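You operate a simulated robot arm through the tools that you are given. There is no shell and no other tool. Be economical: measure what you need, move in short steps, check, and stop when the job is done.

Carry out the task below with a simulated two-armed robot. There is one attempt and no reset: what you move stays moved.

JOB
Give the turntable a half turn and load the large green sack.
Fine: the sack stands on the turntable's pallet; green lever back to HELD before loading, and left there. Set down upright: what you pick out.

It is judged by the outcome, as a careful person would: the job done as asked, and still so three seconds after it is handed in. It fails if anything else is knocked over, pushed out of place, dropped, spilled or broken.

ROBOT AND FRAMES
Two 6-joint arms with two-finger parallel grippers on one trunk, on a base that drives. Base frame: it is fixed to the floor where the robot stands at the start and does not move with it; the origin is under the middle of the robot, x ahead of it, y to its left, z up. Lengths are in mm, angles in degrees, forces in N, time in s.
The left shoulder is at the start at [60, 187, 822], the right one opposite. With the tool pointing down near the work surface each hand reaches from about 100 to 560 mm from the robot's upright axis, wherever it stands, measured 20 degrees to its own side. Places, roughly: green lever [500, 0, 300]; large blue sack, large brown sack, large green sac [1500, -250, 500]; pallet on the turntable [800, 600, 700]; small black crate [1750, -250, 500]; small grey crate [1750, -250, 500]. Payload 1.57 kg a hand.
Tool frame (each hand has its own): the origin (TCP) lies between the finger pads and is the grasp point; the fingertips stand 30 mm ahead of it; z points along the fingers, y is the line along which they close. Largest opening 110 mm; finger width 24, thickness 12; the body of the gripper, 48 by 112 mm, starts 78 mm behind the TCP.
Orientation is told as [roll, pitch, yaw] about the base's x, y, z axes, in that order, counted from this pose: with the fingers straight down and closing along the base's y, the tool's x points along the base's -x, its y along +y and its z along -z.

CONTROLS
- The arms move only by the tool send_rows. It takes "left_motion", "right_motion" or both (then of equal length, played together; a hand with none holds still); each is a list of rows, each a list of 3 entries, a list of its own where there are three numbers: the shift along the tool's x, y, z in cm, then the turn, a rotation vector about the tool's x, y, z in rad, then the gripper command, from -1 (shut) to 1 (fully open), values between in proportion. In form: [[[dx, dy, dz], [rx, ry, rz], gripper], ...]. A call has 1 to 20 rows; each row shifts and turns the commanded pose from where the row before left it, along the tool's axes as they then stand. A row lasts 0.2 s, in which the tool goes at most 50 mm and 8.6 degrees; a call with a longer step from one row to the next is refused whole, and so is a gripper value outside its range. A pose out of reach is approached as far as the arm can. The call stops where the force on the tool passes 90 N (or 10 N more than at its start, if that is more) or the arm is blocked; 0.2 s more then pass. Each finger travels about 153 mm/s and halts on what it meets, pressing with about 31 N; the grip force reading is that of the motor and also rises with nothing between the fingers. The clock runs only during rows and for 0.2 s after the last one: add rows that do not move to give the fingers time. It gives the time, the measured TCP pose, the force on the tool (base axes), the opening and the grip force at its end, in the units of the frame above (readings bear some noise), with the torque about the TCP (base axes, N m) and any sound that the robot's microphone picked up.
- Cameras (640 x 400 px; columns grow to the right, rows downward): "scene" is now at [3.2, 34.1, 1370.4]; the picture's right is [0.44, -0.90, 0.00], its down [-0.71, -0.35, -0.61] and it looks along [0.55, 0.27, -0.79] (base axes); focal length 262 px, centre (320, 200). "left" rides on the left gripper at [70, -16, -141] in its tool frame; the picture's right is [0.23, 0.97, 0.00], its down [-0.85, 0.20, -0.48] and it looks along [-0.47, 0.11, 0.88] (tool axes); focal length 222 px, centre (320, 200). "right" rides on the right gripper at [70, 16, -141] in its tool frame; the picture's right is [-0.23, 0.97, 0.00], its down [-0.86, -0.20, -0.48] and it looks along [-0.47, -0.11, 0.88] (tool axes); focal length 222 px, centre (320, 200). There is no depth. A picture from a camera that has moved, and an enlarged one, comes with that camera's place and axes in the base frame and with its lens. The place of the scene camera against the robot may be out by one fixed shift of up to 18 mm in any direction.
- capture(camera): a new picture of that camera. The clock stands still meanwhile.
- lift_body(by): slides the trunk up (or, below 0, down) by that many mm; the arms and the scene camera ride with it, the base frame stays. It gives what a move gives, with no picture.
- steer(legs): drives the robot by 1 to 6 legs, each [ahead, left, turn to the left] in mm, mm and degrees, along the robot's own axes; the way and the turn of a leg run together, so that a leg with both is an arc; at most 1500 mm and 180 degrees a leg. The arms and the cameras ride along, it lands a little off, and it stops where it bumps. It gives what a move gives.
- pan_tilt(pan, tilt): turns the head with the scene camera to pan (to the left, within 86 degrees either way) and tilt (down, from -29 to 69), counted from straight ahead of the robot. It gives what a move gives.
- zoom(camera, box): a new picture of the part [left, top, right, bottom] of that camera's present view, enlarged. The clock stands still meanwhile.
- sign_off(): hands the job in; it is judged then, once.

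Work in short steps. Places have to be worked out from the pictures, the camera data and where the tool is seen: move nearer, look again, correct. Check each grasp and each placing, and mend what went wrong. You have 120 turns and 92 pictures in all, those below and enlarged ones among them. Open the grippers and draw the arms clear of the work before you hand the job in, unless the task says otherwise; then end with one line.

The tools are called as a command line: name --argument value ..., lists and objects as JSON in quotes. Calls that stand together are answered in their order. send_rows: Moves the arms, as the interface text tells. Its arguments: {"type":"object","properties":{"left_motion":{"type":"array"},"right_motion":{"type":"array"}},"required":[]} The other tools are called the same way: lift_body (by) slides the trunk up or down; steer (legs) drives the base; pan_tilt (pan, tilt) turns the head that bears the scene camera; capture (camera) takes a picture; zoom (camera, box) takes an enlarged picture of a part of a camera's view; sign_off () hands the job in.

At the start:

```text
clock: 0.0
left_eef_pos: [310.5, 438.5, 1000.2]
left_orientation: [0.0, -0.1, 0.0]
left_ft_force: [-0.9, 0.0, 0.6]
left_moment: [-0.02, -0.02, -0.01]
left_grip_width: 109.8
left_gripper_force: 0.0
right_eef_pos: [342.9, 34.1, 1005.0]
right_orientation: [0.0, 0.0, -0.1]
right_ft_force: [0.0, -0.6, 0.0]
right_moment: [0.0, 0.01, -0.04]
right_grip_width: 109.7
right_gripper_force: 0.1
trunk travel left (down, up): [-450.0, 540.0]
robot x, y, heading: [0.8, 2.1, 0.2]
head pan, tilt: [26.0, 52.4]
```

scene: 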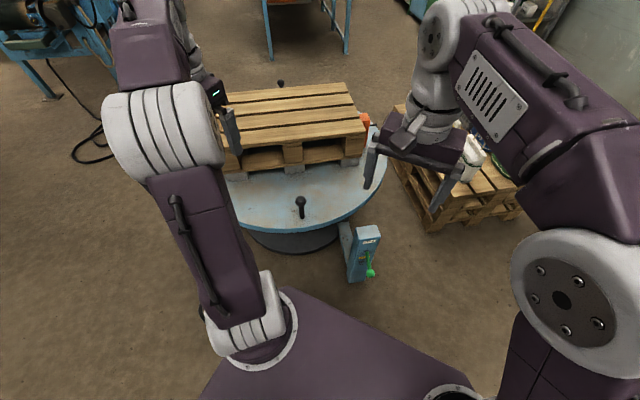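
right: 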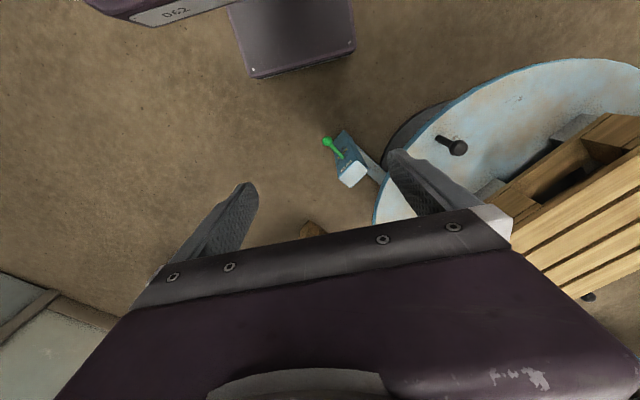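
left: 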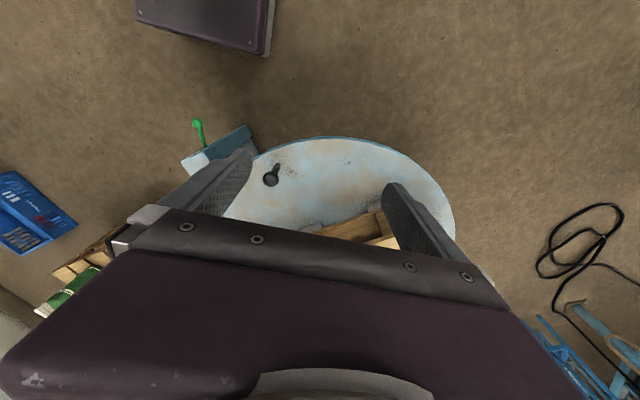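

I begin with a closer look at the lever and the turntable, and a view of the sacks to the right.

zoom --camera "scene" --box '[300, 190, 420, 290]'

zoom --camera "scene" --box '[200, 60, 540, 270]'

pan_tilt --pan -10 --tilt 40

capture --camera "scene"

```text
4.00 times, centred on (360, 240) of scene
camera zoom: at [3.2, 34.1, 1370.4], right [0.44, -0.9, 0.0], down [-0.71, -0.35, -0.61], along [0.55, 0.27, -0.79], focal length 1049 px, centre (160, 40)
```

zoom: 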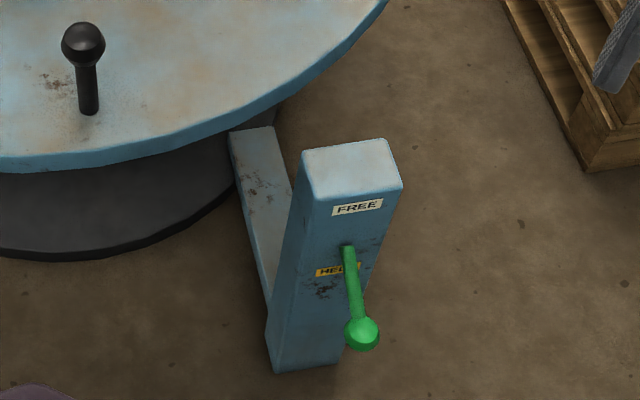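

```text
1.88 times, centred on (370, 165) of scene
camera zoom: at [3.2, 34.1, 1370.4], right [0.44, -0.9, 0.0], down [-0.71, -0.35, -0.61], along [0.55, 0.27, -0.79], focal length 494 px, centre (226, 266)
```

zoom: 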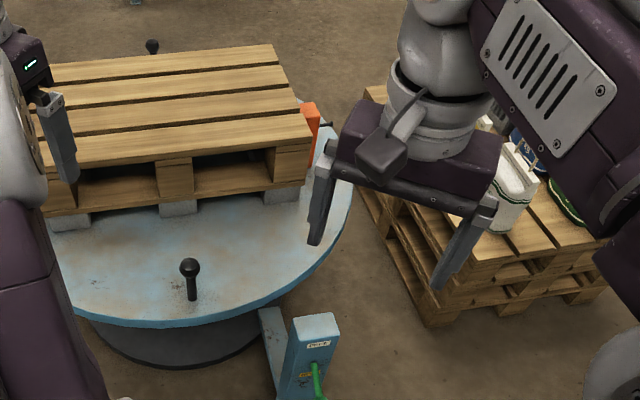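

```text
clock: 1.0
left_eef_pos: [310.6, 438.6, 1001.1]
left_orientation: [0.0, -0.1, 0.1]
left_ft_force: [-1.0, -0.3, -0.1]
left_moment: [0.02, 0.02, 0.0]
left_grip_width: 110.1
left_gripper_force: 0.0
right_eef_pos: [342.4, 33.9, 1005.4]
right_orientation: [0.0, 0.0, -0.1]
right_ft_force: [0.1, 0.0, -0.3]
right_moment: [-0.03, -0.01, -0.02]
right_grip_width: 110.0
right_gripper_force: 0.0
trunk travel left (down, up): [-450.0, 540.0]
robot x, y, heading: [-0.6, 1.4, -0.1]
head pan, tilt: [-10.0, 40.0]
```

```text
86 pictures are left
camera scene: at [19.8, -13.4, 1387.7], right [-0.17, -0.98, 0.0], down [-0.63, 0.11, -0.77], along [0.75, -0.13, -0.64], focal length 262 px, centre (320, 200)
```

scene: 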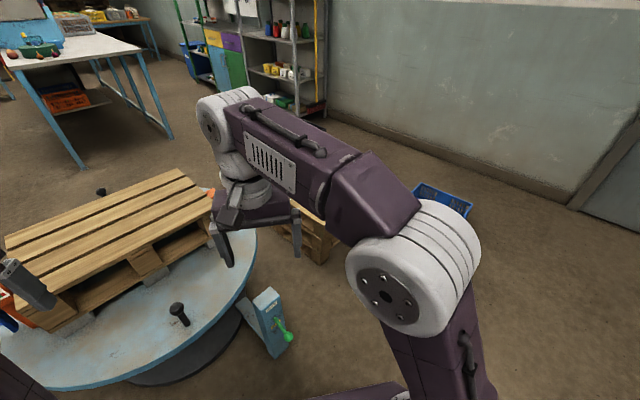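

The lever seems to point at me and down, next to the HELD label. I take a closer view of the turntable and lever with the wrist cameras and the head turned left.

zoom --camera "right" --box '[290, 100, 410, 200]'

pan_tilt --pan 50 --tilt 45

capture --camera "scene"

```text
4.00 times, centred on (350, 150) of right
camera zoom: at [271.7, 52.3, 1146.9], right [0.23, 0.97, 0.0], down [0.86, -0.2, 0.48], along [0.47, -0.11, -0.88], focal length 888 px, centre (200, 400)
```

zoom: 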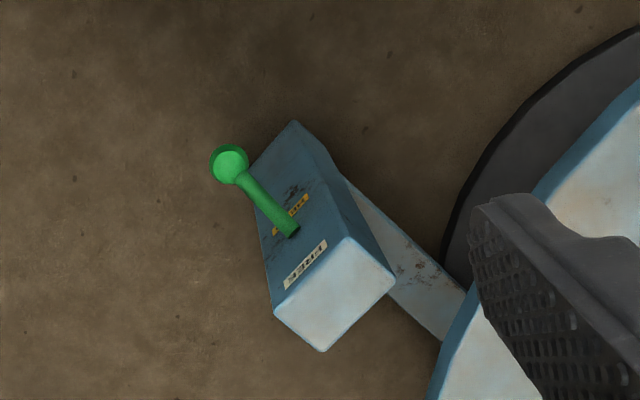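

```text
clock: 2.3
left_eef_pos: [311.8, 438.3, 1000.9]
left_orientation: [0.0, 0.0, 0.1]
left_ft_force: [-0.4, 0.5, 0.1]
left_moment: [-0.02, 0.03, 0.03]
left_grip_width: 110.0
left_gripper_force: 0.0
right_eef_pos: [341.9, 34.0, 1004.7]
right_orientation: [0.0, 0.0, 0.1]
right_ft_force: [0.2, 0.7, -0.2]
right_moment: [0.02, -0.01, 0.01]
right_grip_width: 110.1
right_gripper_force: 0.0
trunk travel left (down, up): [-450.0, 540.0]
robot x, y, heading: [1.3, 0.9, 0.2]
head pan, tilt: [50.0, 45.0]
```

```text
84 pictures are left
camera scene: at [-11.6, 63.6, 1380.5], right [0.77, -0.64, 0.0], down [-0.45, -0.54, -0.71], along [0.45, 0.54, -0.71], focal length 262 px, centre (320, 200)
```

scene: 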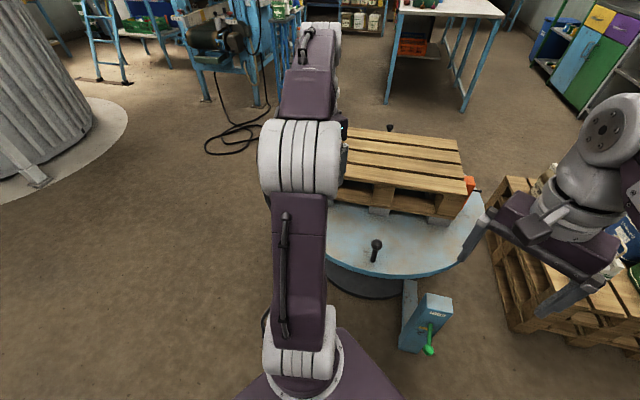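

Knob near me is about [498,349,603], the opposite one about [1175,852], so the table centre is near [836,600], knob radius about 420. The lever ball is near [480,25,300]; I draw the left hand back and lower the trunk to see it better.

send_rows --left_motion '[[[5, 0, 0], [0, 0, 0], 1], [[5, 0, 0], [0, 0, 0], 1], [[0, 5, 0], [0, 0, 0], 1]]' --right_motion '[[[4, 0, 0], [0, 0, 0], 1], [[4, 0, 0], [0, 0, 0], 1], [[4, -4, 0], [0, 0, 0], 1]]'

lift_body --by -300

pan_tilt --pan 10 --tilt 55

capture --camera "scene"

capture --camera "right"

```text
refused: row 3 steps farther than a row can; nothing moved
```

```text
clock: 5.3
left_eef_pos: [312.3, 438.7, 699.9]
left_orientation: [0.0, 0.0, -0.1]
left_ft_force: [-0.2, -0.1, 0.1]
left_moment: [-0.02, 0.01, 0.01]
left_grip_width: 110.2
left_gripper_force: 0.1
right_eef_pos: [342.4, 33.7, 705.8]
right_orientation: [0.1, -0.1, 0.1]
right_ft_force: [-1.0, -0.4, -0.5]
right_moment: [0.0, 0.02, 0.05]
right_grip_width: 110.2
right_gripper_force: 0.0
trunk travel left (down, up): [-150.0, 840.0]
robot x, y, heading: [0.1, -0.2, -0.1]
head pan, tilt: [50.0, 45.0]
```

```text
clock: 6.4
left_eef_pos: [310.9, 440.0, 701.0]
left_orientation: [0.0, 0.0, 0.0]
left_ft_force: [0.7, -0.7, 0.0]
left_moment: [-0.01, 0.0, 0.01]
left_grip_width: 110.1
left_gripper_force: 0.1
right_eef_pos: [342.1, 32.5, 704.7]
right_orientation: [0.0, 0.0, 0.1]
right_ft_force: [0.2, 0.7, 0.0]
right_moment: [0.0, 0.01, -0.02]
right_grip_width: 110.0
right_gripper_force: 0.1
trunk travel left (down, up): [-150.0, 840.0]
robot x, y, heading: [1.8, 0.8, 0.0]
head pan, tilt: [10.0, 55.0]
```

```text
83 pictures are left
camera scene: at [7.0, 13.9, 1067.1], right [0.17, -0.98, 0.0], down [-0.81, -0.14, -0.57], along [0.56, 0.1, -0.82], focal length 262 px, centre (320, 200)
```

scene: 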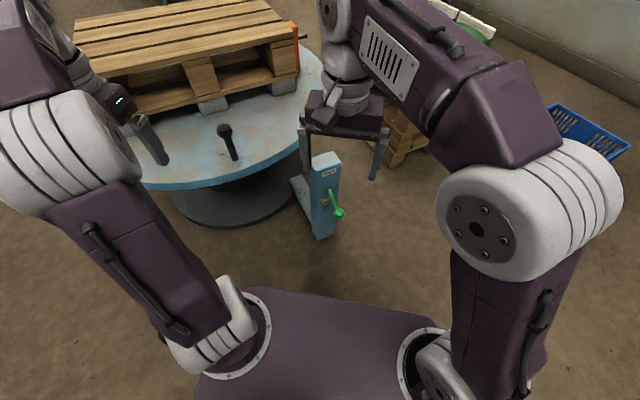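

```text
82 pictures are left
camera right: at [271.7, 52.2, 846.9], right [0.23, 0.97, 0.0], down [0.86, -0.2, 0.48], along [0.47, -0.11, -0.88], focal length 222 px, centre (320, 200)
```

right: 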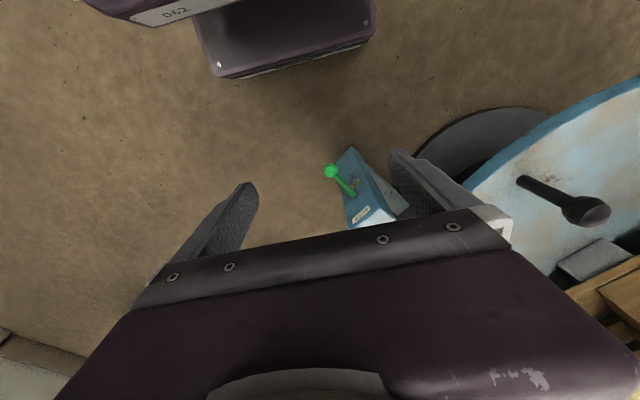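

Lever ball triangulates to about [470,32,335]. I bring the right hand down, to the right of it, and pitch it 45° forward for a closer look.

send_rows --left_motion '[[[4, 0, 0], [0, 0, 0], 1], [[4, 0, 0], [0, 0, 0], 1], [[0, 4, 0], [0, 0, 0], 1], [[0, 0, 0], [0, 0, 0], 1], [[0, 0, 0], [0, 0, 0], 1], [[0, 0, 0], [0, 0, 0], 1], [[0, 0, 0], [0, 0, 0], 1], [[0, 0, 0], [0, 0, 0], 1], [[0, 0, 0], [0, 0, 0], 1], [[0, 0, 0], [0, 0, 0], 1], [[0, 0, 0], [0, 0, 0], 1]]' --right_motion '[[[0, -2, 4], [0, 0, 0], 1], [[0, -2, 4], [0, 0, 0], 1], [[0, -2, 4], [0, 0, 0], 1], [[0, -2, 4], [0, 0, 0], 1], [[0, -2, 4], [0, 0, 0], 1], [[0, 0, 0], [0, -0.131, 0], 1], [[0, 0, 0], [0, -0.131, 0], 1], [[0, 0, 0], [0, -0.131, 0], 1], [[0, 0, 0], [0, -0.131, 0], 1], [[0, 0, 0], [0, -0.131, 0], 1], [[0, 0, 0], [0, -0.131, 0], 1]]'

capture --camera "right"

capture --camera "scene"

```text
clock: 8.8
left_eef_pos: [230.7, 480.3, 698.1]
left_orientation: [0.0, 0.0, 0.1]
left_ft_force: [0.2, -1.0, -1.0]
left_moment: [0.02, -0.01, 0.04]
left_grip_width: 110.0
left_gripper_force: 0.1
right_eef_pos: [373.6, -34.2, 521.6]
right_orientation: [-0.1, -45.0, 0.2]
right_ft_force: [0.3, 1.0, -0.6]
right_moment: [0.0, 0.04, 0.0]
right_grip_width: 110.5
right_gripper_force: 0.1
right hand out of reach, approached as far as the arm can: row 10, 11
trunk travel left (down, up): [-150.0, 840.0]
robot x, y, heading: [1.3, -2.9, 0.2]
head pan, tilt: [10.0, 55.0]
```

```text
81 pictures are left
camera right: at [222.7, -16.1, 573.6], right [0.16, 0.97, 0.16], down [0.27, -0.2, 0.94], along [0.95, -0.11, -0.29], focal length 222 px, centre (320, 200)
```

right: 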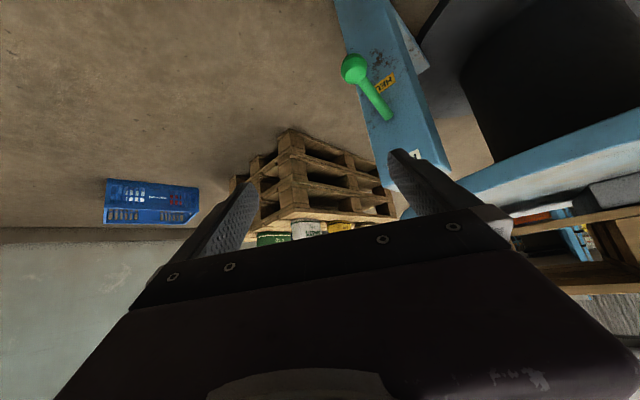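

```text
80 pictures are left
camera scene: at [7.1, 13.9, 1067.1], right [0.17, -0.98, 0.0], down [-0.81, -0.14, -0.57], along [0.56, 0.1, -0.82], focal length 262 px, centre (320, 200)
```

scene: 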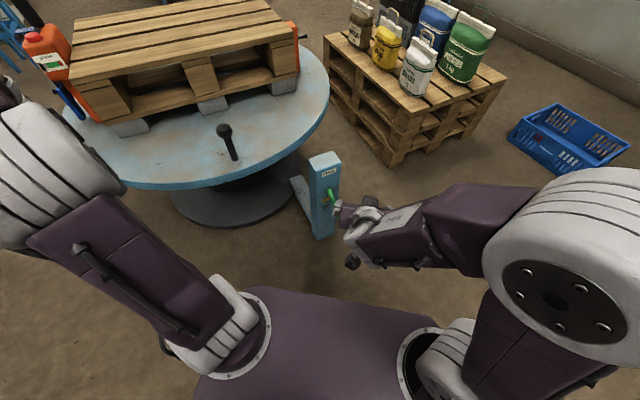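

Ball about [470,32,325], pivot about [539,76,367], so the lever sticks out along (-.84,-.55) and 27° down. I back up 100 mm for arm room, then yaw the right hand 33° in line with the lever plane.

steer --legs '[[-100, 0, 0]]'

send_rows --right_motion '[[[0, 0, 0], [-0.102, 0, -0.102], 1], [[0, 0, 0], [-0.102, 0, -0.102], 1], [[0, 0, 0], [-0.102, 0, -0.102], 1], [[0, 0, 0], [-0.102, 0, -0.102], 1], [[0, 0, 0], [0, 0, 0], 1]]'

capture --camera "right"

```text
clock: 9.9
left_eef_pos: [130.5, 479.9, 698.4]
left_orientation: [0.0, 0.0, 0.0]
left_ft_force: [-0.5, 0.6, 0.3]
left_moment: [0.0, 0.0, -0.03]
left_grip_width: 110.2
left_gripper_force: 0.1
right_eef_pos: [273.4, -35.2, 522.1]
right_orientation: [0.0, -45.0, 0.1]
right_ft_force: [-0.1, -0.3, -0.1]
right_moment: [-0.06, 0.02, 0.01]
right_grip_width: 109.9
right_gripper_force: 0.0
trunk travel left (down, up): [-150.0, 840.0]
robot x, y, heading: [-97.9, 1.8, 0.1]
head pan, tilt: [10.0, 55.0]
```

```text
clock: 11.1
left_eef_pos: [130.9, 479.8, 698.8]
left_orientation: [0.0, -0.1, 0.0]
left_ft_force: [0.0, -0.5, 0.4]
left_moment: [-0.02, 0.0, 0.03]
left_grip_width: 109.9
left_gripper_force: 0.1
right_eef_pos: [270.7, 39.1, 526.7]
right_orientation: [-0.3, -45.0, 33.1]
right_ft_force: [0.5, -0.1, -0.4]
right_moment: [-0.05, 0.0, 0.02]
right_grip_width: 110.1
right_gripper_force: 0.1
right hand out of reach, approached as far as the arm can: row 1, 2, 3, 4
trunk travel left (down, up): [-150.0, 840.0]
robot x, y, heading: [-99.3, -1.2, -0.1]
head pan, tilt: [10.0, 55.0]
```

```text
79 pictures are left
camera right: at [136.8, -25.0, 578.5], right [-0.39, 0.91, 0.16], down [0.33, -0.02, 0.94], along [0.86, 0.42, -0.29], focal length 222 px, centre (320, 200)
```

right: 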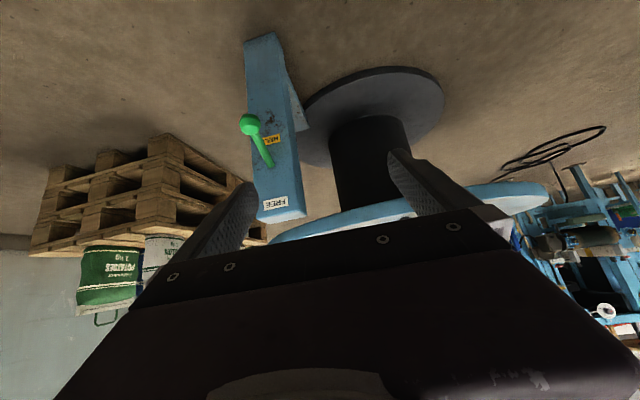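

Second sight confirms ball [470,30,325]. I move the hand to about 100 mm short of the ball along the tool axis.

send_rows --right_motion '[[[0.56, -2.33, 3.14], [0, 0, 0], 1], [[0.56, -2.33, 3.14], [0, 0, 0], 1], [[0.56, -2.33, 3.14], [0, 0, 0], 1], [[0.56, -2.33, 3.14], [0, 0, 0], 1], [[0.56, -2.33, 3.14], [0, 0, 0], 1], [[0, 0, 0], [0, 0, 0], 1]]'

capture --camera "right"

```text
clock: 12.5
left_eef_pos: [130.4, 480.2, 697.8]
left_orientation: [-0.1, 0.0, 0.0]
left_ft_force: [-0.2, 0.6, 0.0]
left_moment: [-0.01, 0.04, -0.06]
left_grip_width: 110.0
left_gripper_force: 0.1
right_eef_pos: [310.9, 87.0, 440.2]
right_orientation: [-1.7, -44.7, 33.6]
right_ft_force: [-1.1, -0.1, 0.2]
right_moment: [0.03, 0.01, 0.02]
right_grip_width: 109.9
right_gripper_force: 0.1
right hand out of reach, approached as far as the arm can: row 1, 2, 3, 4, 5
trunk travel left (down, up): [-150.0, 840.0]
robot x, y, heading: [-98.5, -1.7, -0.1]
head pan, tilt: [10.0, 55.0]
```

```text
78 pictures are left
camera right: at [174.8, 24.6, 492.0], right [-0.39, 0.91, 0.14], down [0.33, -0.01, 0.94], along [0.86, 0.41, -0.3], focal length 222 px, centre (320, 200)
```

right: 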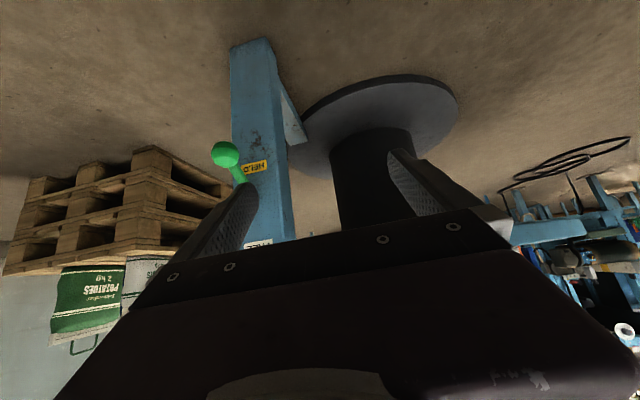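

That pose is cramped for this arm. I go back to a downward-pointing hand, then lower the trunk and drive 100 mm ahead again.

send_rows --right_motion '[[[0, -2, 0], [0, 0.131, 0], 1], [[0, -2, 0], [0, 0.131, 0], 1], [[0, -2, 0], [0, 0.131, 0], 1], [[0, 0, 0], [0, 0.131, 0], 1], [[0, 0, 0], [0, 0.131, 0], 1], [[0, 0, 0], [0, 0.131, 0], 1], [[0, 0, 0], [0, 0, 0], 1]]'

lift_body --by -100

```text
clock: 14.1
left_eef_pos: [132.2, 480.3, 698.6]
left_orientation: [0.1, 0.0, 0.0]
left_ft_force: [0.6, -0.7, 0.8]
left_moment: [-0.01, -0.02, 0.0]
left_grip_width: 109.9
left_gripper_force: 0.1
right_eef_pos: [269.6, 88.8, 405.2]
right_orientation: [7.5, -11.3, 30.9]
right_ft_force: [0.2, 0.8, -0.8]
right_moment: [0.01, -0.03, 0.0]
right_grip_width: 110.1
right_gripper_force: 0.1
right hand out of reach, approached as far as the arm can: row 1, 3, 4, 5, 6
trunk travel left (down, up): [-150.0, 840.0]
robot x, y, heading: [-94.8, -4.5, 0.1]
head pan, tilt: [10.0, 55.0]
```

```text
clock: 15.5
left_eef_pos: [131.1, 480.2, 598.0]
left_orientation: [-0.1, -0.1, 0.0]
left_ft_force: [0.0, -0.2, 0.8]
left_moment: [-0.02, 0.04, 0.02]
left_grip_width: 109.9
left_gripper_force: 0.1
right_eef_pos: [269.5, 90.2, 305.6]
right_orientation: [7.5, -11.4, 31.0]
right_ft_force: [-0.6, -0.1, -0.1]
right_moment: [0.03, 0.01, 0.01]
right_grip_width: 109.8
right_gripper_force: 0.1
trunk travel left (down, up): [-50.0, 940.0]
robot x, y, heading: [-98.9, 2.4, 0.2]
head pan, tilt: [10.0, 55.0]
```

I raise the hand and move it to its own side to leave the joint limit.

send_rows --right_motion '[[[0, -2, -4], [0, 0, 0], 1], [[0, -2, -4], [0, 0, 0], 1], [[0, -2, -4], [0, 0, 0], 1], [[0, -2, -4], [0, 0, 0], 1], [[0, -2, -4], [0, 0, 0], 1], [[0, 0, 0], [0, 0, 0], 1]]'

capture --camera "scene"

```text
clock: 16.9
left_eef_pos: [130.8, 480.8, 597.2]
left_orientation: [0.0, 0.0, 0.0]
left_ft_force: [-0.5, 0.7, 0.6]
left_moment: [0.01, 0.01, 0.05]
left_grip_width: 110.2
left_gripper_force: 0.0
right_eef_pos: [296.5, -56.8, 456.1]
right_orientation: [9.0, -12.3, 30.8]
right_ft_force: [0.1, -0.1, -0.2]
right_moment: [-0.01, 0.02, 0.0]
right_grip_width: 109.8
right_gripper_force: 0.1
right hand out of reach, approached as far as the arm can: row 2, 3, 4, 5
trunk travel left (down, up): [-50.0, 940.0]
robot x, y, heading: [-96.5, 1.7, 0.1]
head pan, tilt: [10.0, 55.0]
```

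```text
77 pictures are left
camera scene: at [-91.9, 13.7, 967.1], right [0.17, -0.98, 0.0], down [-0.81, -0.14, -0.57], along [0.56, 0.1, -0.82], focal length 262 px, centre (320, 200)
```

scene: 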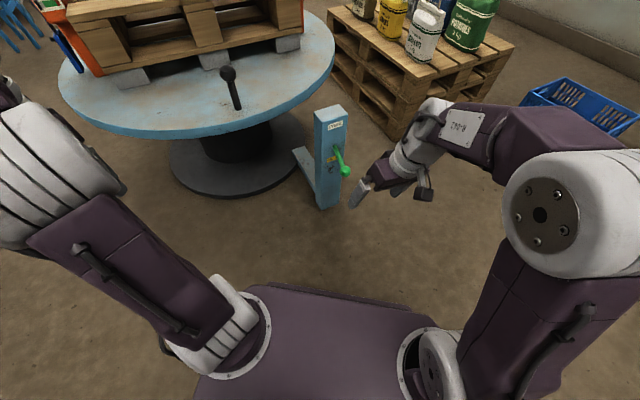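

The yaw seems to be what the arm dislikes; I undo the yaw and see whether the hand comes true.

send_rows --right_motion '[[[0, 0, -2], [0, 0, 0.135], 1], [[0, 0, -2], [0, 0, 0.135], 1], [[0, 0, -2], [0, 0, 0.135], 1], [[0, 0, -2], [0, 0, 0.135], 1], [[0, 0, 0], [0, 0, 0], 1], [[0, 0, 0], [0, 0, 0], 1]]'

```text
clock: 18.3
left_eef_pos: [130.6, 480.5, 598.7]
left_orientation: [0.0, 0.0, 0.0]
left_ft_force: [0.4, -1.2, 0.2]
left_moment: [0.01, 0.01, -0.03]
left_grip_width: 110.1
left_gripper_force: 0.0
right_eef_pos: [280.0, -119.3, 472.6]
right_orientation: [13.4, -6.1, 0.4]
right_ft_force: [0.2, -0.9, 0.5]
right_moment: [0.03, -0.01, -0.02]
right_grip_width: 110.1
right_gripper_force: 0.1
right hand out of reach, approached as far as the arm can: row 1, 2, 3, 4
trunk travel left (down, up): [-50.0, 940.0]
robot x, y, heading: [-97.1, -1.4, 0.1]
head pan, tilt: [10.0, 55.0]
```

The cramped poses may stem from the trunk being too low for this arm (work normally lies well below the shoulder). I raise the trunk by 250, then reset the hand's tilt and lower it again.

lift_body --by 250

send_rows --right_motion '[[[-2, 2, 4], [-0.117, 0.053, 0], 1], [[-2, 2, 4], [-0.117, 0.053, 0], 1], [[-2, 2, 4], [0, 0, 0], 1], [[-2, 2, 4], [0, 0, 0], 1], [[0, 0, 4], [0, 0, 0], 1], [[0, 0, 0], [0, 0, 0], 1]]'

```text
clock: 20.8
left_eef_pos: [131.8, 479.4, 848.0]
left_orientation: [0.0, 0.1, 0.0]
left_ft_force: [0.1, 0.0, 1.0]
left_moment: [0.04, 0.0, 0.02]
left_grip_width: 110.1
left_gripper_force: 0.2
right_eef_pos: [280.2, -120.3, 723.1]
right_orientation: [13.3, -6.1, 0.3]
right_ft_force: [0.4, -0.5, -0.7]
right_moment: [0.01, 0.02, 0.0]
right_grip_width: 109.8
right_gripper_force: 0.0
trunk travel left (down, up): [-300.0, 690.0]
robot x, y, heading: [-96.3, 1.5, -0.1]
head pan, tilt: [10.0, 55.0]
```

```text
clock: 22.2
left_eef_pos: [131.2, 480.0, 847.6]
left_orientation: [0.0, 0.0, 0.1]
left_ft_force: [-0.3, 0.4, 0.7]
left_moment: [-0.01, -0.01, -0.02]
left_grip_width: 110.0
left_gripper_force: 0.0
right_eef_pos: [362.3, 34.7, 571.7]
right_orientation: [26.7, -0.4, 2.4]
right_ft_force: [0.2, 0.0, -0.6]
right_moment: [0.04, -0.02, 0.01]
right_grip_width: 109.7
right_gripper_force: 0.0
trunk travel left (down, up): [-300.0, 690.0]
robot x, y, heading: [-96.2, -0.3, 0.0]
head pan, tilt: [10.0, 55.0]
```

Works freely now. I straighten the roll (wrong sign before) and draw the hand back a little, then drive 100 ahead.

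send_rows --right_motion '[[[2, 0, 0], [0.1165, 0, 0], 1], [[2, 0, 0], [0.1165, 0, 0], 1], [[2, 0, 0], [0.1165, 0, 0], 1], [[2, 0, 0], [0.1165, 0, 0], 1], [[0, 0, 0], [0, 0, -0.13], 1], [[0, 0, 0], [0, 0, -0.13], 1], [[0, 0, 0], [0, 0, -0.13], 1], [[0, 0, 0], [0, 0, -0.13], 1], [[0, 0, 0], [0, 0, 0], 1]]'

steer --legs '[[100, 0, 0]]'

capture --camera "right"

```text
clock: 24.2
left_eef_pos: [130.8, 480.3, 848.2]
left_orientation: [-0.1, -0.1, 0.0]
left_ft_force: [0.0, -0.4, -0.7]
left_moment: [-0.02, 0.02, -0.02]
left_grip_width: 110.1
left_gripper_force: 0.1
right_eef_pos: [290.7, -12.1, 537.2]
right_orientation: [10.5, -7.4, 32.6]
right_ft_force: [0.4, -0.4, 0.3]
right_moment: [-0.01, -0.01, -0.04]
right_grip_width: 110.2
right_gripper_force: 0.0
right hand out of reach, approached as far as the arm can: row 2, 3, 4
trunk travel left (down, up): [-300.0, 690.0]
robot x, y, heading: [-98.9, -1.4, -0.1]
head pan, tilt: [10.0, 55.0]
```

```text
clock: 25.4
left_eef_pos: [229.1, 480.0, 846.4]
left_orientation: [0.0, -0.1, -0.1]
left_ft_force: [0.3, -0.5, 0.0]
left_moment: [0.0, 0.0, 0.01]
left_grip_width: 110.2
left_gripper_force: 0.0
right_eef_pos: [387.5, -13.1, 534.5]
right_orientation: [10.3, -7.4, 32.3]
right_ft_force: [-0.5, -0.6, 0.7]
right_moment: [-0.02, 0.0, 0.0]
right_grip_width: 109.7
right_gripper_force: 0.0
trunk travel left (down, up): [-300.0, 690.0]
robot x, y, heading: [-0.6, -0.1, 0.1]
head pan, tilt: [10.0, 55.0]
```

```text
76 pictures are left
camera right: at [318.6, -66.3, 668.6], right [-0.34, 0.92, 0.2], down [0.82, 0.19, 0.54], along [0.46, 0.35, -0.82], focal length 222 px, centre (320, 200)
```

right: 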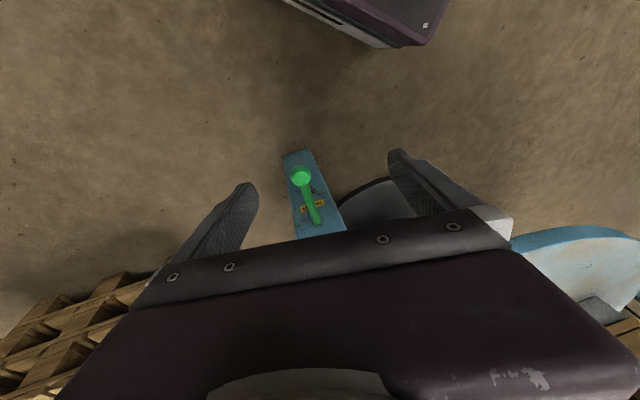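

I square the hand (still yawed 32°, aligned with the lever plane) and move it to some 100 mm above the ball.

send_rows --right_motion '[[[0, 0, 0], [0.092, 0.065, 0], 1], [[0, 0, 0], [0.092, 0.065, 0], 1], [[-2.3, -0.2, 2.0], [0, 0, 0], 1], [[-2.3, -0.2, 2.0], [0, 0, 0], 1], [[-2.3, -0.2, 2.0], [0, 0, 0], 1], [[-2.3, -0.2, 2.0], [0, 0, 0], 1], [[0, 0, 2], [0, 0, 0], 1], [[0, 0, 0], [0, 0, 0], 1]]'

capture --camera "right"

```text
clock: 27.2
left_eef_pos: [228.3, 480.9, 847.6]
left_orientation: [0.0, -0.1, 0.0]
left_ft_force: [0.7, -0.5, -0.5]
left_moment: [0.0, -0.01, 0.0]
left_grip_width: 109.8
left_gripper_force: 0.0
right_eef_pos: [447.7, 29.2, 426.8]
right_orientation: [6.8, -4.7, 32.8]
right_ft_force: [0.6, 0.1, 0.5]
right_moment: [0.0, 0.01, 0.02]
right_grip_width: 110.1
right_gripper_force: 0.1
right hand out of reach, approached as far as the arm can: row 1, 2, 5, 6, 7
trunk travel left (down, up): [-300.0, 690.0]
robot x, y, heading: [-0.5, 0.1, 0.1]
head pan, tilt: [10.0, 55.0]
```

```text
75 pictures are left
camera right: at [378.1, -14.6, 563.1], right [-0.34, 0.93, 0.13], down [0.82, 0.23, 0.52], along [0.46, 0.29, -0.84], focal length 222 px, centre (320, 200)
```

right: 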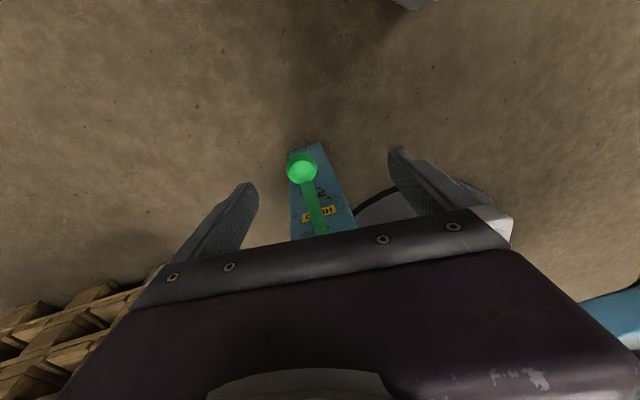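

The residual tilt suggests the wrist needs a higher shoulder still; I raise the trunk 150 and bring the hand down again, squaring it.

lift_body --by 150

send_rows --right_motion '[[[-1, 0, 3], [0.06, 0.04, 0], 1], [[-1, 0, 3], [0.06, 0.04, 0], 1], [[0, 0, 3], [0, 0, 0], 1], [[0, 0, 3], [0, 0, 0], 1], [[0, 0, 3], [0, 0, 0], 1], [[0, 0, 0], [0, 0, 0], 1]]'

```text
clock: 28.9
left_eef_pos: [227.7, 482.1, 997.0]
left_orientation: [-0.1, 0.1, 0.0]
left_ft_force: [0.3, 0.2, 0.2]
left_moment: [0.01, 0.0, 0.0]
left_grip_width: 110.1
left_gripper_force: 0.1
right_eef_pos: [446.4, 28.5, 576.8]
right_orientation: [6.7, -4.7, 32.8]
right_ft_force: [0.0, 0.0, -0.6]
right_moment: [0.0, 0.0, -0.01]
right_grip_width: 109.8
right_gripper_force: 0.1
trunk travel left (down, up): [-450.0, 540.0]
robot x, y, heading: [-1.2, -0.4, 0.0]
head pan, tilt: [10.0, 55.0]
```

```text
clock: 30.3
left_eef_pos: [228.6, 480.9, 998.5]
left_orientation: [0.0, 0.1, 0.0]
left_ft_force: [0.3, -0.1, 0.5]
left_moment: [0.01, -0.04, 0.02]
left_grip_width: 110.2
left_gripper_force: 0.0
right_eef_pos: [429.7, 34.6, 441.2]
right_orientation: [5.4, -4.0, 32.9]
right_ft_force: [0.4, -0.7, -0.2]
right_moment: [0.03, 0.0, -0.01]
right_grip_width: 110.0
right_gripper_force: 0.1
right hand out of reach, approached as far as the arm can: row 1, 2
trunk travel left (down, up): [-450.0, 540.0]
robot x, y, heading: [-2.2, 0.8, -0.2]
head pan, tilt: [10.0, 55.0]
```

Nearly true now (under 7° off). I move laterally over the ball and down so that it lies between the fingers.

send_rows --right_motion '[[[-1.15, -1.8, 0], [0, 0, 0], 1], [[-1.15, -1.8, 0], [0, 0, 0], 1], [[0, 0, 2.5], [0, 0, 0], 1], [[0, 0, 2.5], [0, 0, 0], 1], [[0, 0, 2.5], [0, 0, 0], 1], [[0, 0, 2.5], [0, 0, 0], 1], [[0, 0, 0], [0, 0, 0], 1]]'

capture --camera "right"

capture --camera "scene"

```text
clock: 31.9
left_eef_pos: [229.5, 481.1, 998.0]
left_orientation: [0.0, 0.0, -0.1]
left_ft_force: [0.8, 0.3, 0.3]
left_moment: [0.03, 0.05, 0.0]
left_grip_width: 110.0
left_gripper_force: 0.1
right_eef_pos: [428.6, 8.0, 354.0]
right_orientation: [5.7, -4.4, 32.9]
right_ft_force: [-0.5, -0.4, 0.1]
right_moment: [-0.02, 0.02, -0.01]
right_grip_width: 109.7
right_gripper_force: 0.0
right hand out of reach, approached as far as the arm can: row 2, 3, 4, 5, 6
trunk travel left (down, up): [-450.0, 540.0]
robot x, y, heading: [-1.3, -2.8, -0.1]
head pan, tilt: [10.0, 55.0]
```

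```text
74 pictures are left
camera right: at [359.8, -32.2, 491.7], right [-0.34, 0.93, 0.11], down [0.82, 0.24, 0.52], along [0.46, 0.27, -0.85], focal length 222 px, centre (320, 200)
```

right: 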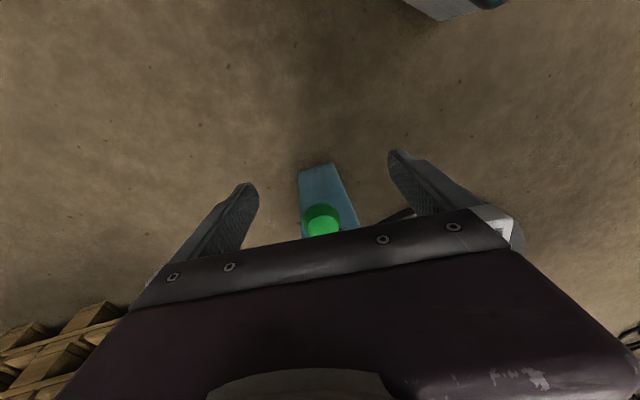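

```text
73 pictures are left
camera scene: at [5.3, 13.9, 1367.1], right [0.17, -0.98, 0.0], down [-0.81, -0.14, -0.57], along [0.56, 0.1, -0.82], focal length 262 px, centre (320, 200)
```

scene: 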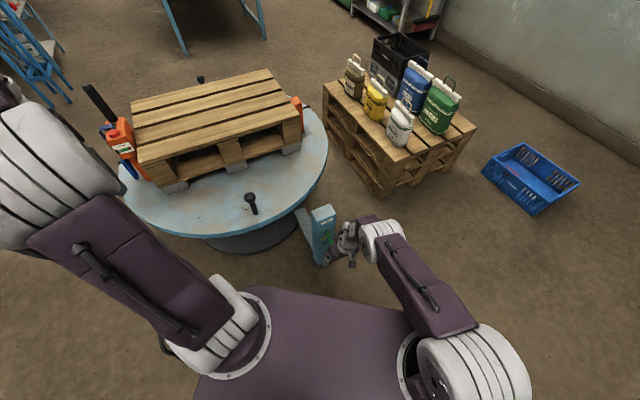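

The arm is now at full stretch, with the ball 46 mm ahead in line with the fingers. I'll use the base and the trunk for the rest: drive 40 ahead, 22 left, and lower 26.

steer --legs '[[40, 22, 0]]'

lift_body --by -26

capture --camera "right"

zoom --camera "scene" --box '[280, 190, 400, 280]'

```text
clock: 32.8
left_eef_pos: [270.1, 502.9, 996.9]
left_orientation: [-0.1, 0.0, 0.1]
left_ft_force: [-0.5, 0.1, -0.2]
left_moment: [-0.03, 0.08, -0.03]
left_grip_width: 109.9
left_gripper_force: 0.0
right_eef_pos: [470.4, 30.7, 352.9]
right_orientation: [5.7, -4.2, 32.9]
right_ft_force: [-0.3, -0.2, -0.3]
right_moment: [0.01, 0.01, 0.0]
right_grip_width: 109.9
right_gripper_force: 0.1
trunk travel left (down, up): [-450.0, 540.0]
robot x, y, heading: [38.8, 21.3, -0.0]
head pan, tilt: [10.0, 55.0]
```

```text
clock: 33.6
left_eef_pos: [267.4, 501.8, 972.1]
left_orientation: [0.0, 0.1, 0.0]
left_ft_force: [0.9, -0.6, 1.1]
left_moment: [-0.04, -0.02, -0.01]
left_grip_width: 109.9
left_gripper_force: 0.1
right_eef_pos: [468.9, 31.0, 329.1]
right_orientation: [5.7, -4.1, 32.9]
right_ft_force: [0.3, -0.1, -0.4]
right_moment: [0.0, 0.05, 0.01]
right_grip_width: 110.3
right_gripper_force: 0.0
trunk travel left (down, up): [-424.0, 566.0]
robot x, y, heading: [38.8, 21.5, 0.1]
head pan, tilt: [10.0, 55.0]
```

```text
72 pictures are left
camera right: at [399.8, -9.9, 465.9], right [-0.34, 0.93, 0.11], down [0.82, 0.24, 0.52], along [0.46, 0.27, -0.85], focal length 222 px, centre (320, 200)
```

right: 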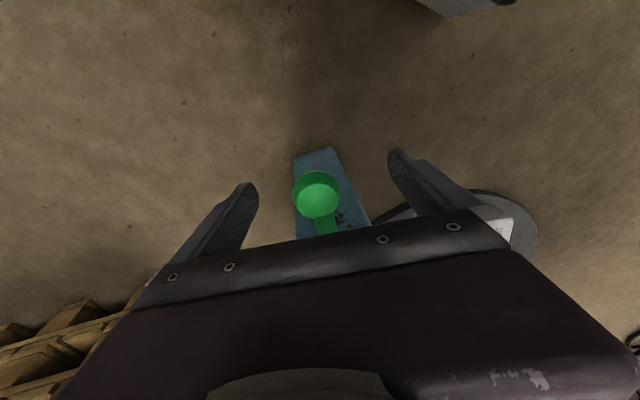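

```text
4.44 times, centred on (340, 235) of scene
camera zoom: at [45.0, 36.0, 1341.0], right [0.17, -0.98, 0.0], down [-0.81, -0.14, -0.57], along [0.56, 0.1, -0.82], focal length 1166 px, centre (231, 44)
```

zoom: 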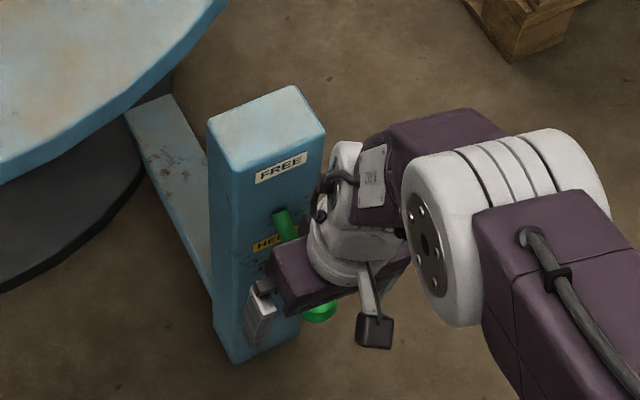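

The ball sits exactly at the grasp point. I close on it.

send_rows --right_motion '[[[0, 0, 0], [0, 0, 0], -0.6], [[0, 0, 0], [0, 0, 0], -0.6], [[0, 0, 0], [0, 0, 0], -0.6], [[0, 0, 0], [0, 0, 0], -0.6]]'

```text
clock: 34.6
left_eef_pos: [269.3, 501.9, 970.8]
left_orientation: [-0.1, 0.1, 0.0]
left_ft_force: [-0.6, -0.2, -0.3]
left_moment: [-0.03, -0.02, 0.0]
left_grip_width: 110.0
left_gripper_force: 0.0
right_eef_pos: [469.5, 30.3, 329.6]
right_orientation: [5.8, -4.5, 32.8]
right_ft_force: [10.7, -22.0, -0.4]
right_moment: [-0.06, -0.36, -0.24]
right_grip_width: 43.2
right_gripper_force: 12.1
trunk travel left (down, up): [-424.0, 566.0]
robot x, y, heading: [38.5, 20.6, -0.1]
head pan, tilt: [10.0, 55.0]
```

One finger touches first; I shift 6 mm towards it and keep closing.

send_rows --right_motion '[[[0, -0.6, 0], [0, 0, 0], -0.6], [[0, 0, 0], [0, 0, 0], -0.7], [[0, 0, 0], [0, 0, 0], -0.7], [[0, 0, 0], [0, 0, 0], -0.7]]'

capture --camera "right"

```text
clock: 35.6
left_eef_pos: [266.4, 503.4, 971.5]
left_orientation: [-0.1, -0.1, 0.2]
left_ft_force: [-0.5, -0.1, 0.2]
left_moment: [-0.02, 0.03, 0.0]
left_grip_width: 110.1
left_gripper_force: 0.0
right_eef_pos: [470.1, 27.0, 327.8]
right_orientation: [5.7, -4.3, 33.0]
right_ft_force: [-8.7, 23.9, 6.6]
right_moment: [0.24, 0.3, 0.1]
right_grip_width: 37.0
right_gripper_force: 42.9
trunk travel left (down, up): [-424.0, 566.0]
robot x, y, heading: [37.6, 19.6, 0.2]
head pan, tilt: [10.0, 55.0]
```

```text
70 pictures are left
camera right: at [402.3, -13.5, 465.1], right [-0.34, 0.93, 0.12], down [0.82, 0.24, 0.52], along [0.46, 0.27, -0.85], focal length 222 px, centre (320, 200)
```

right: 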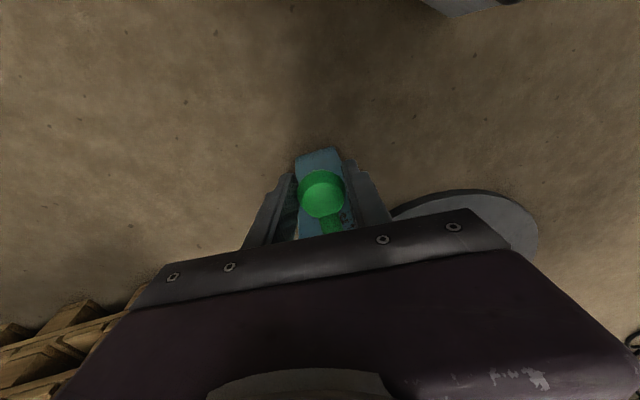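

Ball held (about 36 mm). I lift it along its arc.

send_rows --right_motion '[[[0.4, 0.3, -2], [0, 0, 0], -0.6], [[0.2, 0.3, -2], [0, 0, 0], -0.6], [[-0.3, 0.2, -2], [0, 0, 0], -0.6], [[-0.6, 0.2, -2], [0, 0, 0], -0.6], [[0, 0, 0], [0, 0, 0], -0.6]]'

zoom --camera "scene" --box '[280, 190, 400, 280]'

```text
clock: 36.8
left_eef_pos: [267.9, 500.5, 972.1]
left_orientation: [0.0, 0.0, 0.0]
left_ft_force: [0.4, 0.8, -0.1]
left_moment: [-0.01, 0.04, -0.01]
left_grip_width: 109.9
left_gripper_force: 0.0
right_eef_pos: [468.0, 22.2, 410.0]
right_orientation: [5.9, -4.1, 32.8]
right_ft_force: [-16.7, -22.7, -4.6]
right_moment: [-0.93, 0.95, 0.02]
right_grip_width: 37.0
right_gripper_force: 43.9
trunk travel left (down, up): [-424.0, 566.0]
robot x, y, heading: [37.5, 20.4, -0.1]
head pan, tilt: [10.0, 55.0]
```

```text
4.44 times, centred on (340, 235) of scene
camera zoom: at [44.9, 34.4, 1341.2], right [0.17, -0.98, 0.0], down [-0.81, -0.14, -0.57], along [0.57, 0.1, -0.82], focal length 1166 px, centre (231, 44)
```

zoom: 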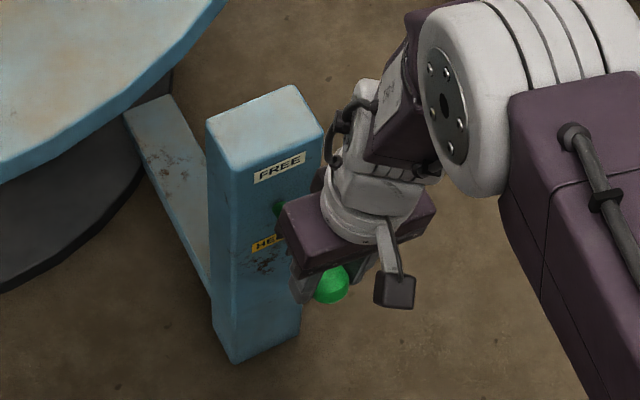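

No stop felt yet; radial force says the hand should be a bit farther out. I continue upward in small steps.

send_rows --right_motion '[[[0.8, -0.2, -0.5], [0, 0, 0], -0.6], [[0, 0.1, -1.5], [0, 0, 0], -0.6], [[-0.4, 0.1, -1.5], [0, 0, 0], -0.6], [[-0.5, 0.1, -1], [0, 0, 0], -0.6], [[0, 0, 0], [0, 0, 0], -0.6]]'

zoom --camera "scene" --box '[280, 190, 400, 280]'

```text
clock: 38.0
left_eef_pos: [267.6, 503.3, 971.0]
left_orientation: [0.0, 0.0, 0.0]
left_ft_force: [0.5, -0.6, 0.4]
left_moment: [-0.03, -0.01, 0.02]
left_grip_width: 110.1
left_gripper_force: 0.0
right_eef_pos: [469.4, 21.8, 454.3]
right_orientation: [5.7, -4.3, 32.9]
right_ft_force: [-8.7, 20.1, -3.5]
right_moment: [0.36, 0.21, 0.1]
right_grip_width: 40.5
right_gripper_force: 10.4
trunk travel left (down, up): [-424.0, 566.0]
robot x, y, heading: [38.4, 19.4, -0.5]
head pan, tilt: [10.0, 55.0]
```

```text
4.44 times, centred on (340, 235) of scene
camera zoom: at [45.0, 37.9, 1341.1], right [0.17, -0.98, 0.0], down [-0.81, -0.14, -0.57], along [0.56, 0.1, -0.82], focal length 1166 px, centre (231, 44)
```

zoom: 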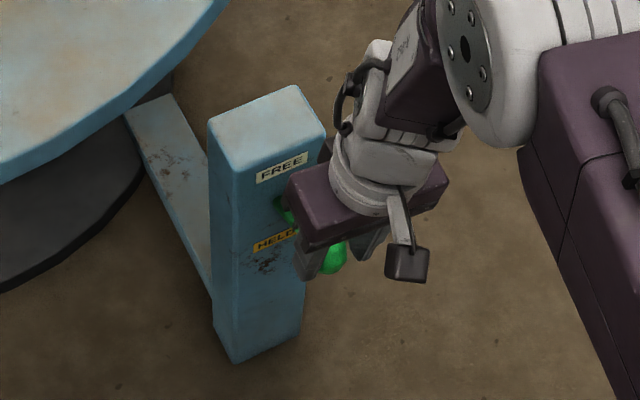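

capture --camera "right"

```text
67 pictures are left
camera right: at [400.2, -18.3, 592.3], right [-0.34, 0.93, 0.11], down [0.82, 0.24, 0.52], along [0.46, 0.27, -0.85], focal length 222 px, centre (320, 200)
```

right: 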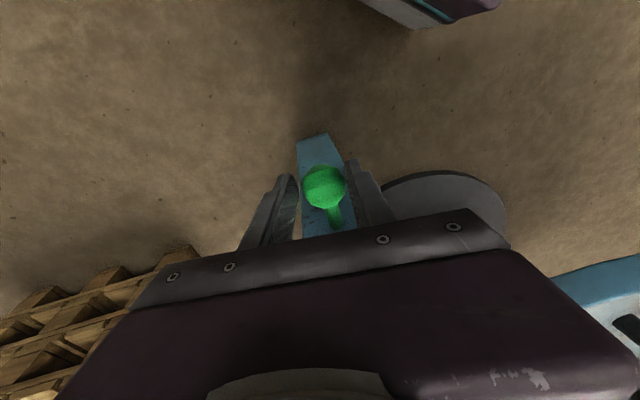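

The ball slipped toward the fingertips, perhaps at its end stop. I open slightly, drop 22 mm to regrip, and lift again watching the force.

send_rows --right_motion '[[[0, 0, 0], [0, 0, 0], -0.2], [[-0.4, 0.3, 2.2], [0, 0, 0], -0.2], [[0, 0, 0], [0, 0, 0], -0.7], [[0, 0, 0], [0, 0, 0], -0.7], [[0, 0, 0], [0, 0, 0], -0.7]]'

send_rows --right_motion '[[[-0.3, 0.1, -1], [0, 0, 0], -0.8], [[-0.4, 0.1, -1], [0, 0, 0], -0.8]]'

capture --camera "right"

```text
clock: 39.2
left_eef_pos: [268.1, 499.9, 974.0]
left_orientation: [0.1, 0.1, 0.1]
left_ft_force: [-0.9, 0.5, -0.3]
left_moment: [0.03, 0.01, 0.04]
left_grip_width: 110.1
left_gripper_force: 0.1
right_eef_pos: [470.8, 26.9, 434.1]
right_orientation: [5.8, -4.5, 32.8]
right_ft_force: [10.2, -36.5, 7.3]
right_moment: [-0.42, -0.17, -0.21]
right_grip_width: 37.2
right_gripper_force: 43.5
trunk travel left (down, up): [-424.0, 566.0]
robot x, y, heading: [39.3, 25.3, 0.1]
head pan, tilt: [10.0, 55.0]
```

```text
clock: 39.8
left_eef_pos: [273.0, 500.2, 971.3]
left_orientation: [0.2, 0.2, 0.0]
left_ft_force: [-1.7, -0.1, 0.1]
left_moment: [-0.02, -0.01, 0.0]
left_grip_width: 110.0
left_gripper_force: 0.0
right_eef_pos: [475.3, 29.8, 449.2]
right_orientation: [6.1, -3.9, 32.7]
right_ft_force: [15.4, -47.2, -42.0]
right_moment: [-0.61, -0.03, -0.12]
right_grip_width: 37.7
right_gripper_force: 43.8
trunk travel left (down, up): [-424.0, 566.0]
robot x, y, heading: [37.7, 25.3, 0.0]
head pan, tilt: [10.0, 55.0]
```

```text
66 pictures are left
camera right: at [407.8, -11.1, 586.6], right [-0.34, 0.93, 0.12], down [0.83, 0.24, 0.51], along [0.45, 0.27, -0.85], focal length 222 px, centre (320, 200)
```

right: 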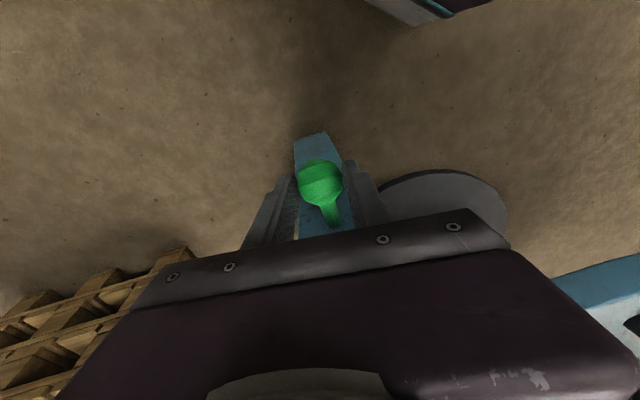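

A 42 N downward resistance: the lever is at its upper stop (ball z about 435). I release and lift clear, then check the lever.

send_rows --right_motion '[[[0, 0, 0], [0, 0, 0], 0.2], [[0, 0, 0], [0, 0, 0], 1], [[0, 0, 0], [0, 0, 0], 1], [[2, 0, -4], [0, 0, 0], 1], [[2, 0, -4], [0, 0, 0], 1], [[2, 0, -4], [0, 0, 0], 1], [[2, 0, -4], [0, 0, 0], 1], [[0, 0, 0], [0, 0, 0], 1]]'

capture --camera "scene"

zoom --camera "right" --box '[240, 100, 400, 230]'

```text
clock: 41.6
left_eef_pos: [268.7, 501.8, 971.7]
left_orientation: [0.0, 0.0, 0.0]
left_ft_force: [-0.2, 0.4, 0.2]
left_moment: [-0.04, 0.03, 0.02]
left_grip_width: 110.0
left_gripper_force: 0.1
right_eef_pos: [407.3, -31.9, 606.5]
right_orientation: [5.7, -4.3, 32.9]
right_ft_force: [0.6, 0.3, -0.1]
right_moment: [-0.01, 0.03, -0.02]
right_grip_width: 109.8
right_gripper_force: 0.1
trunk travel left (down, up): [-424.0, 566.0]
robot x, y, heading: [39.6, 19.6, 0.0]
head pan, tilt: [10.0, 55.0]
```

```text
65 pictures are left
camera scene: at [46.0, 36.4, 1341.0], right [0.17, -0.98, 0.0], down [-0.81, -0.14, -0.57], along [0.56, 0.1, -0.82], focal length 262 px, centre (320, 200)
```

scene: 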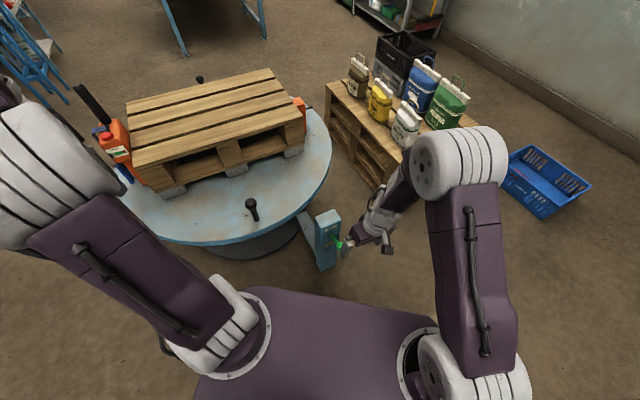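

```text
3.08 times, centred on (320, 165) of right
camera zoom: at [338.8, -71.5, 743.7], right [-0.34, 0.93, 0.11], down [0.82, 0.24, 0.52], along [0.46, 0.27, -0.85], focal length 684 px, centre (320, 308)
```

zoom: 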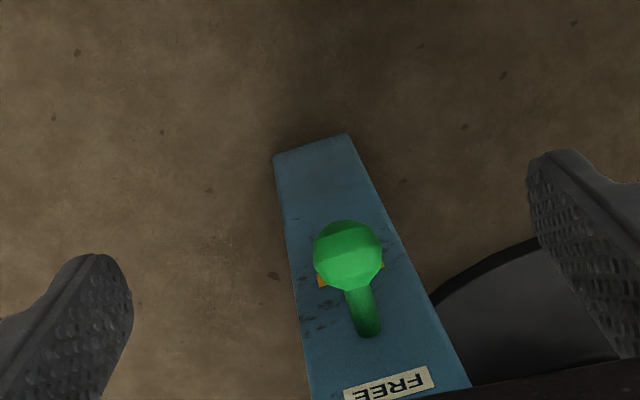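

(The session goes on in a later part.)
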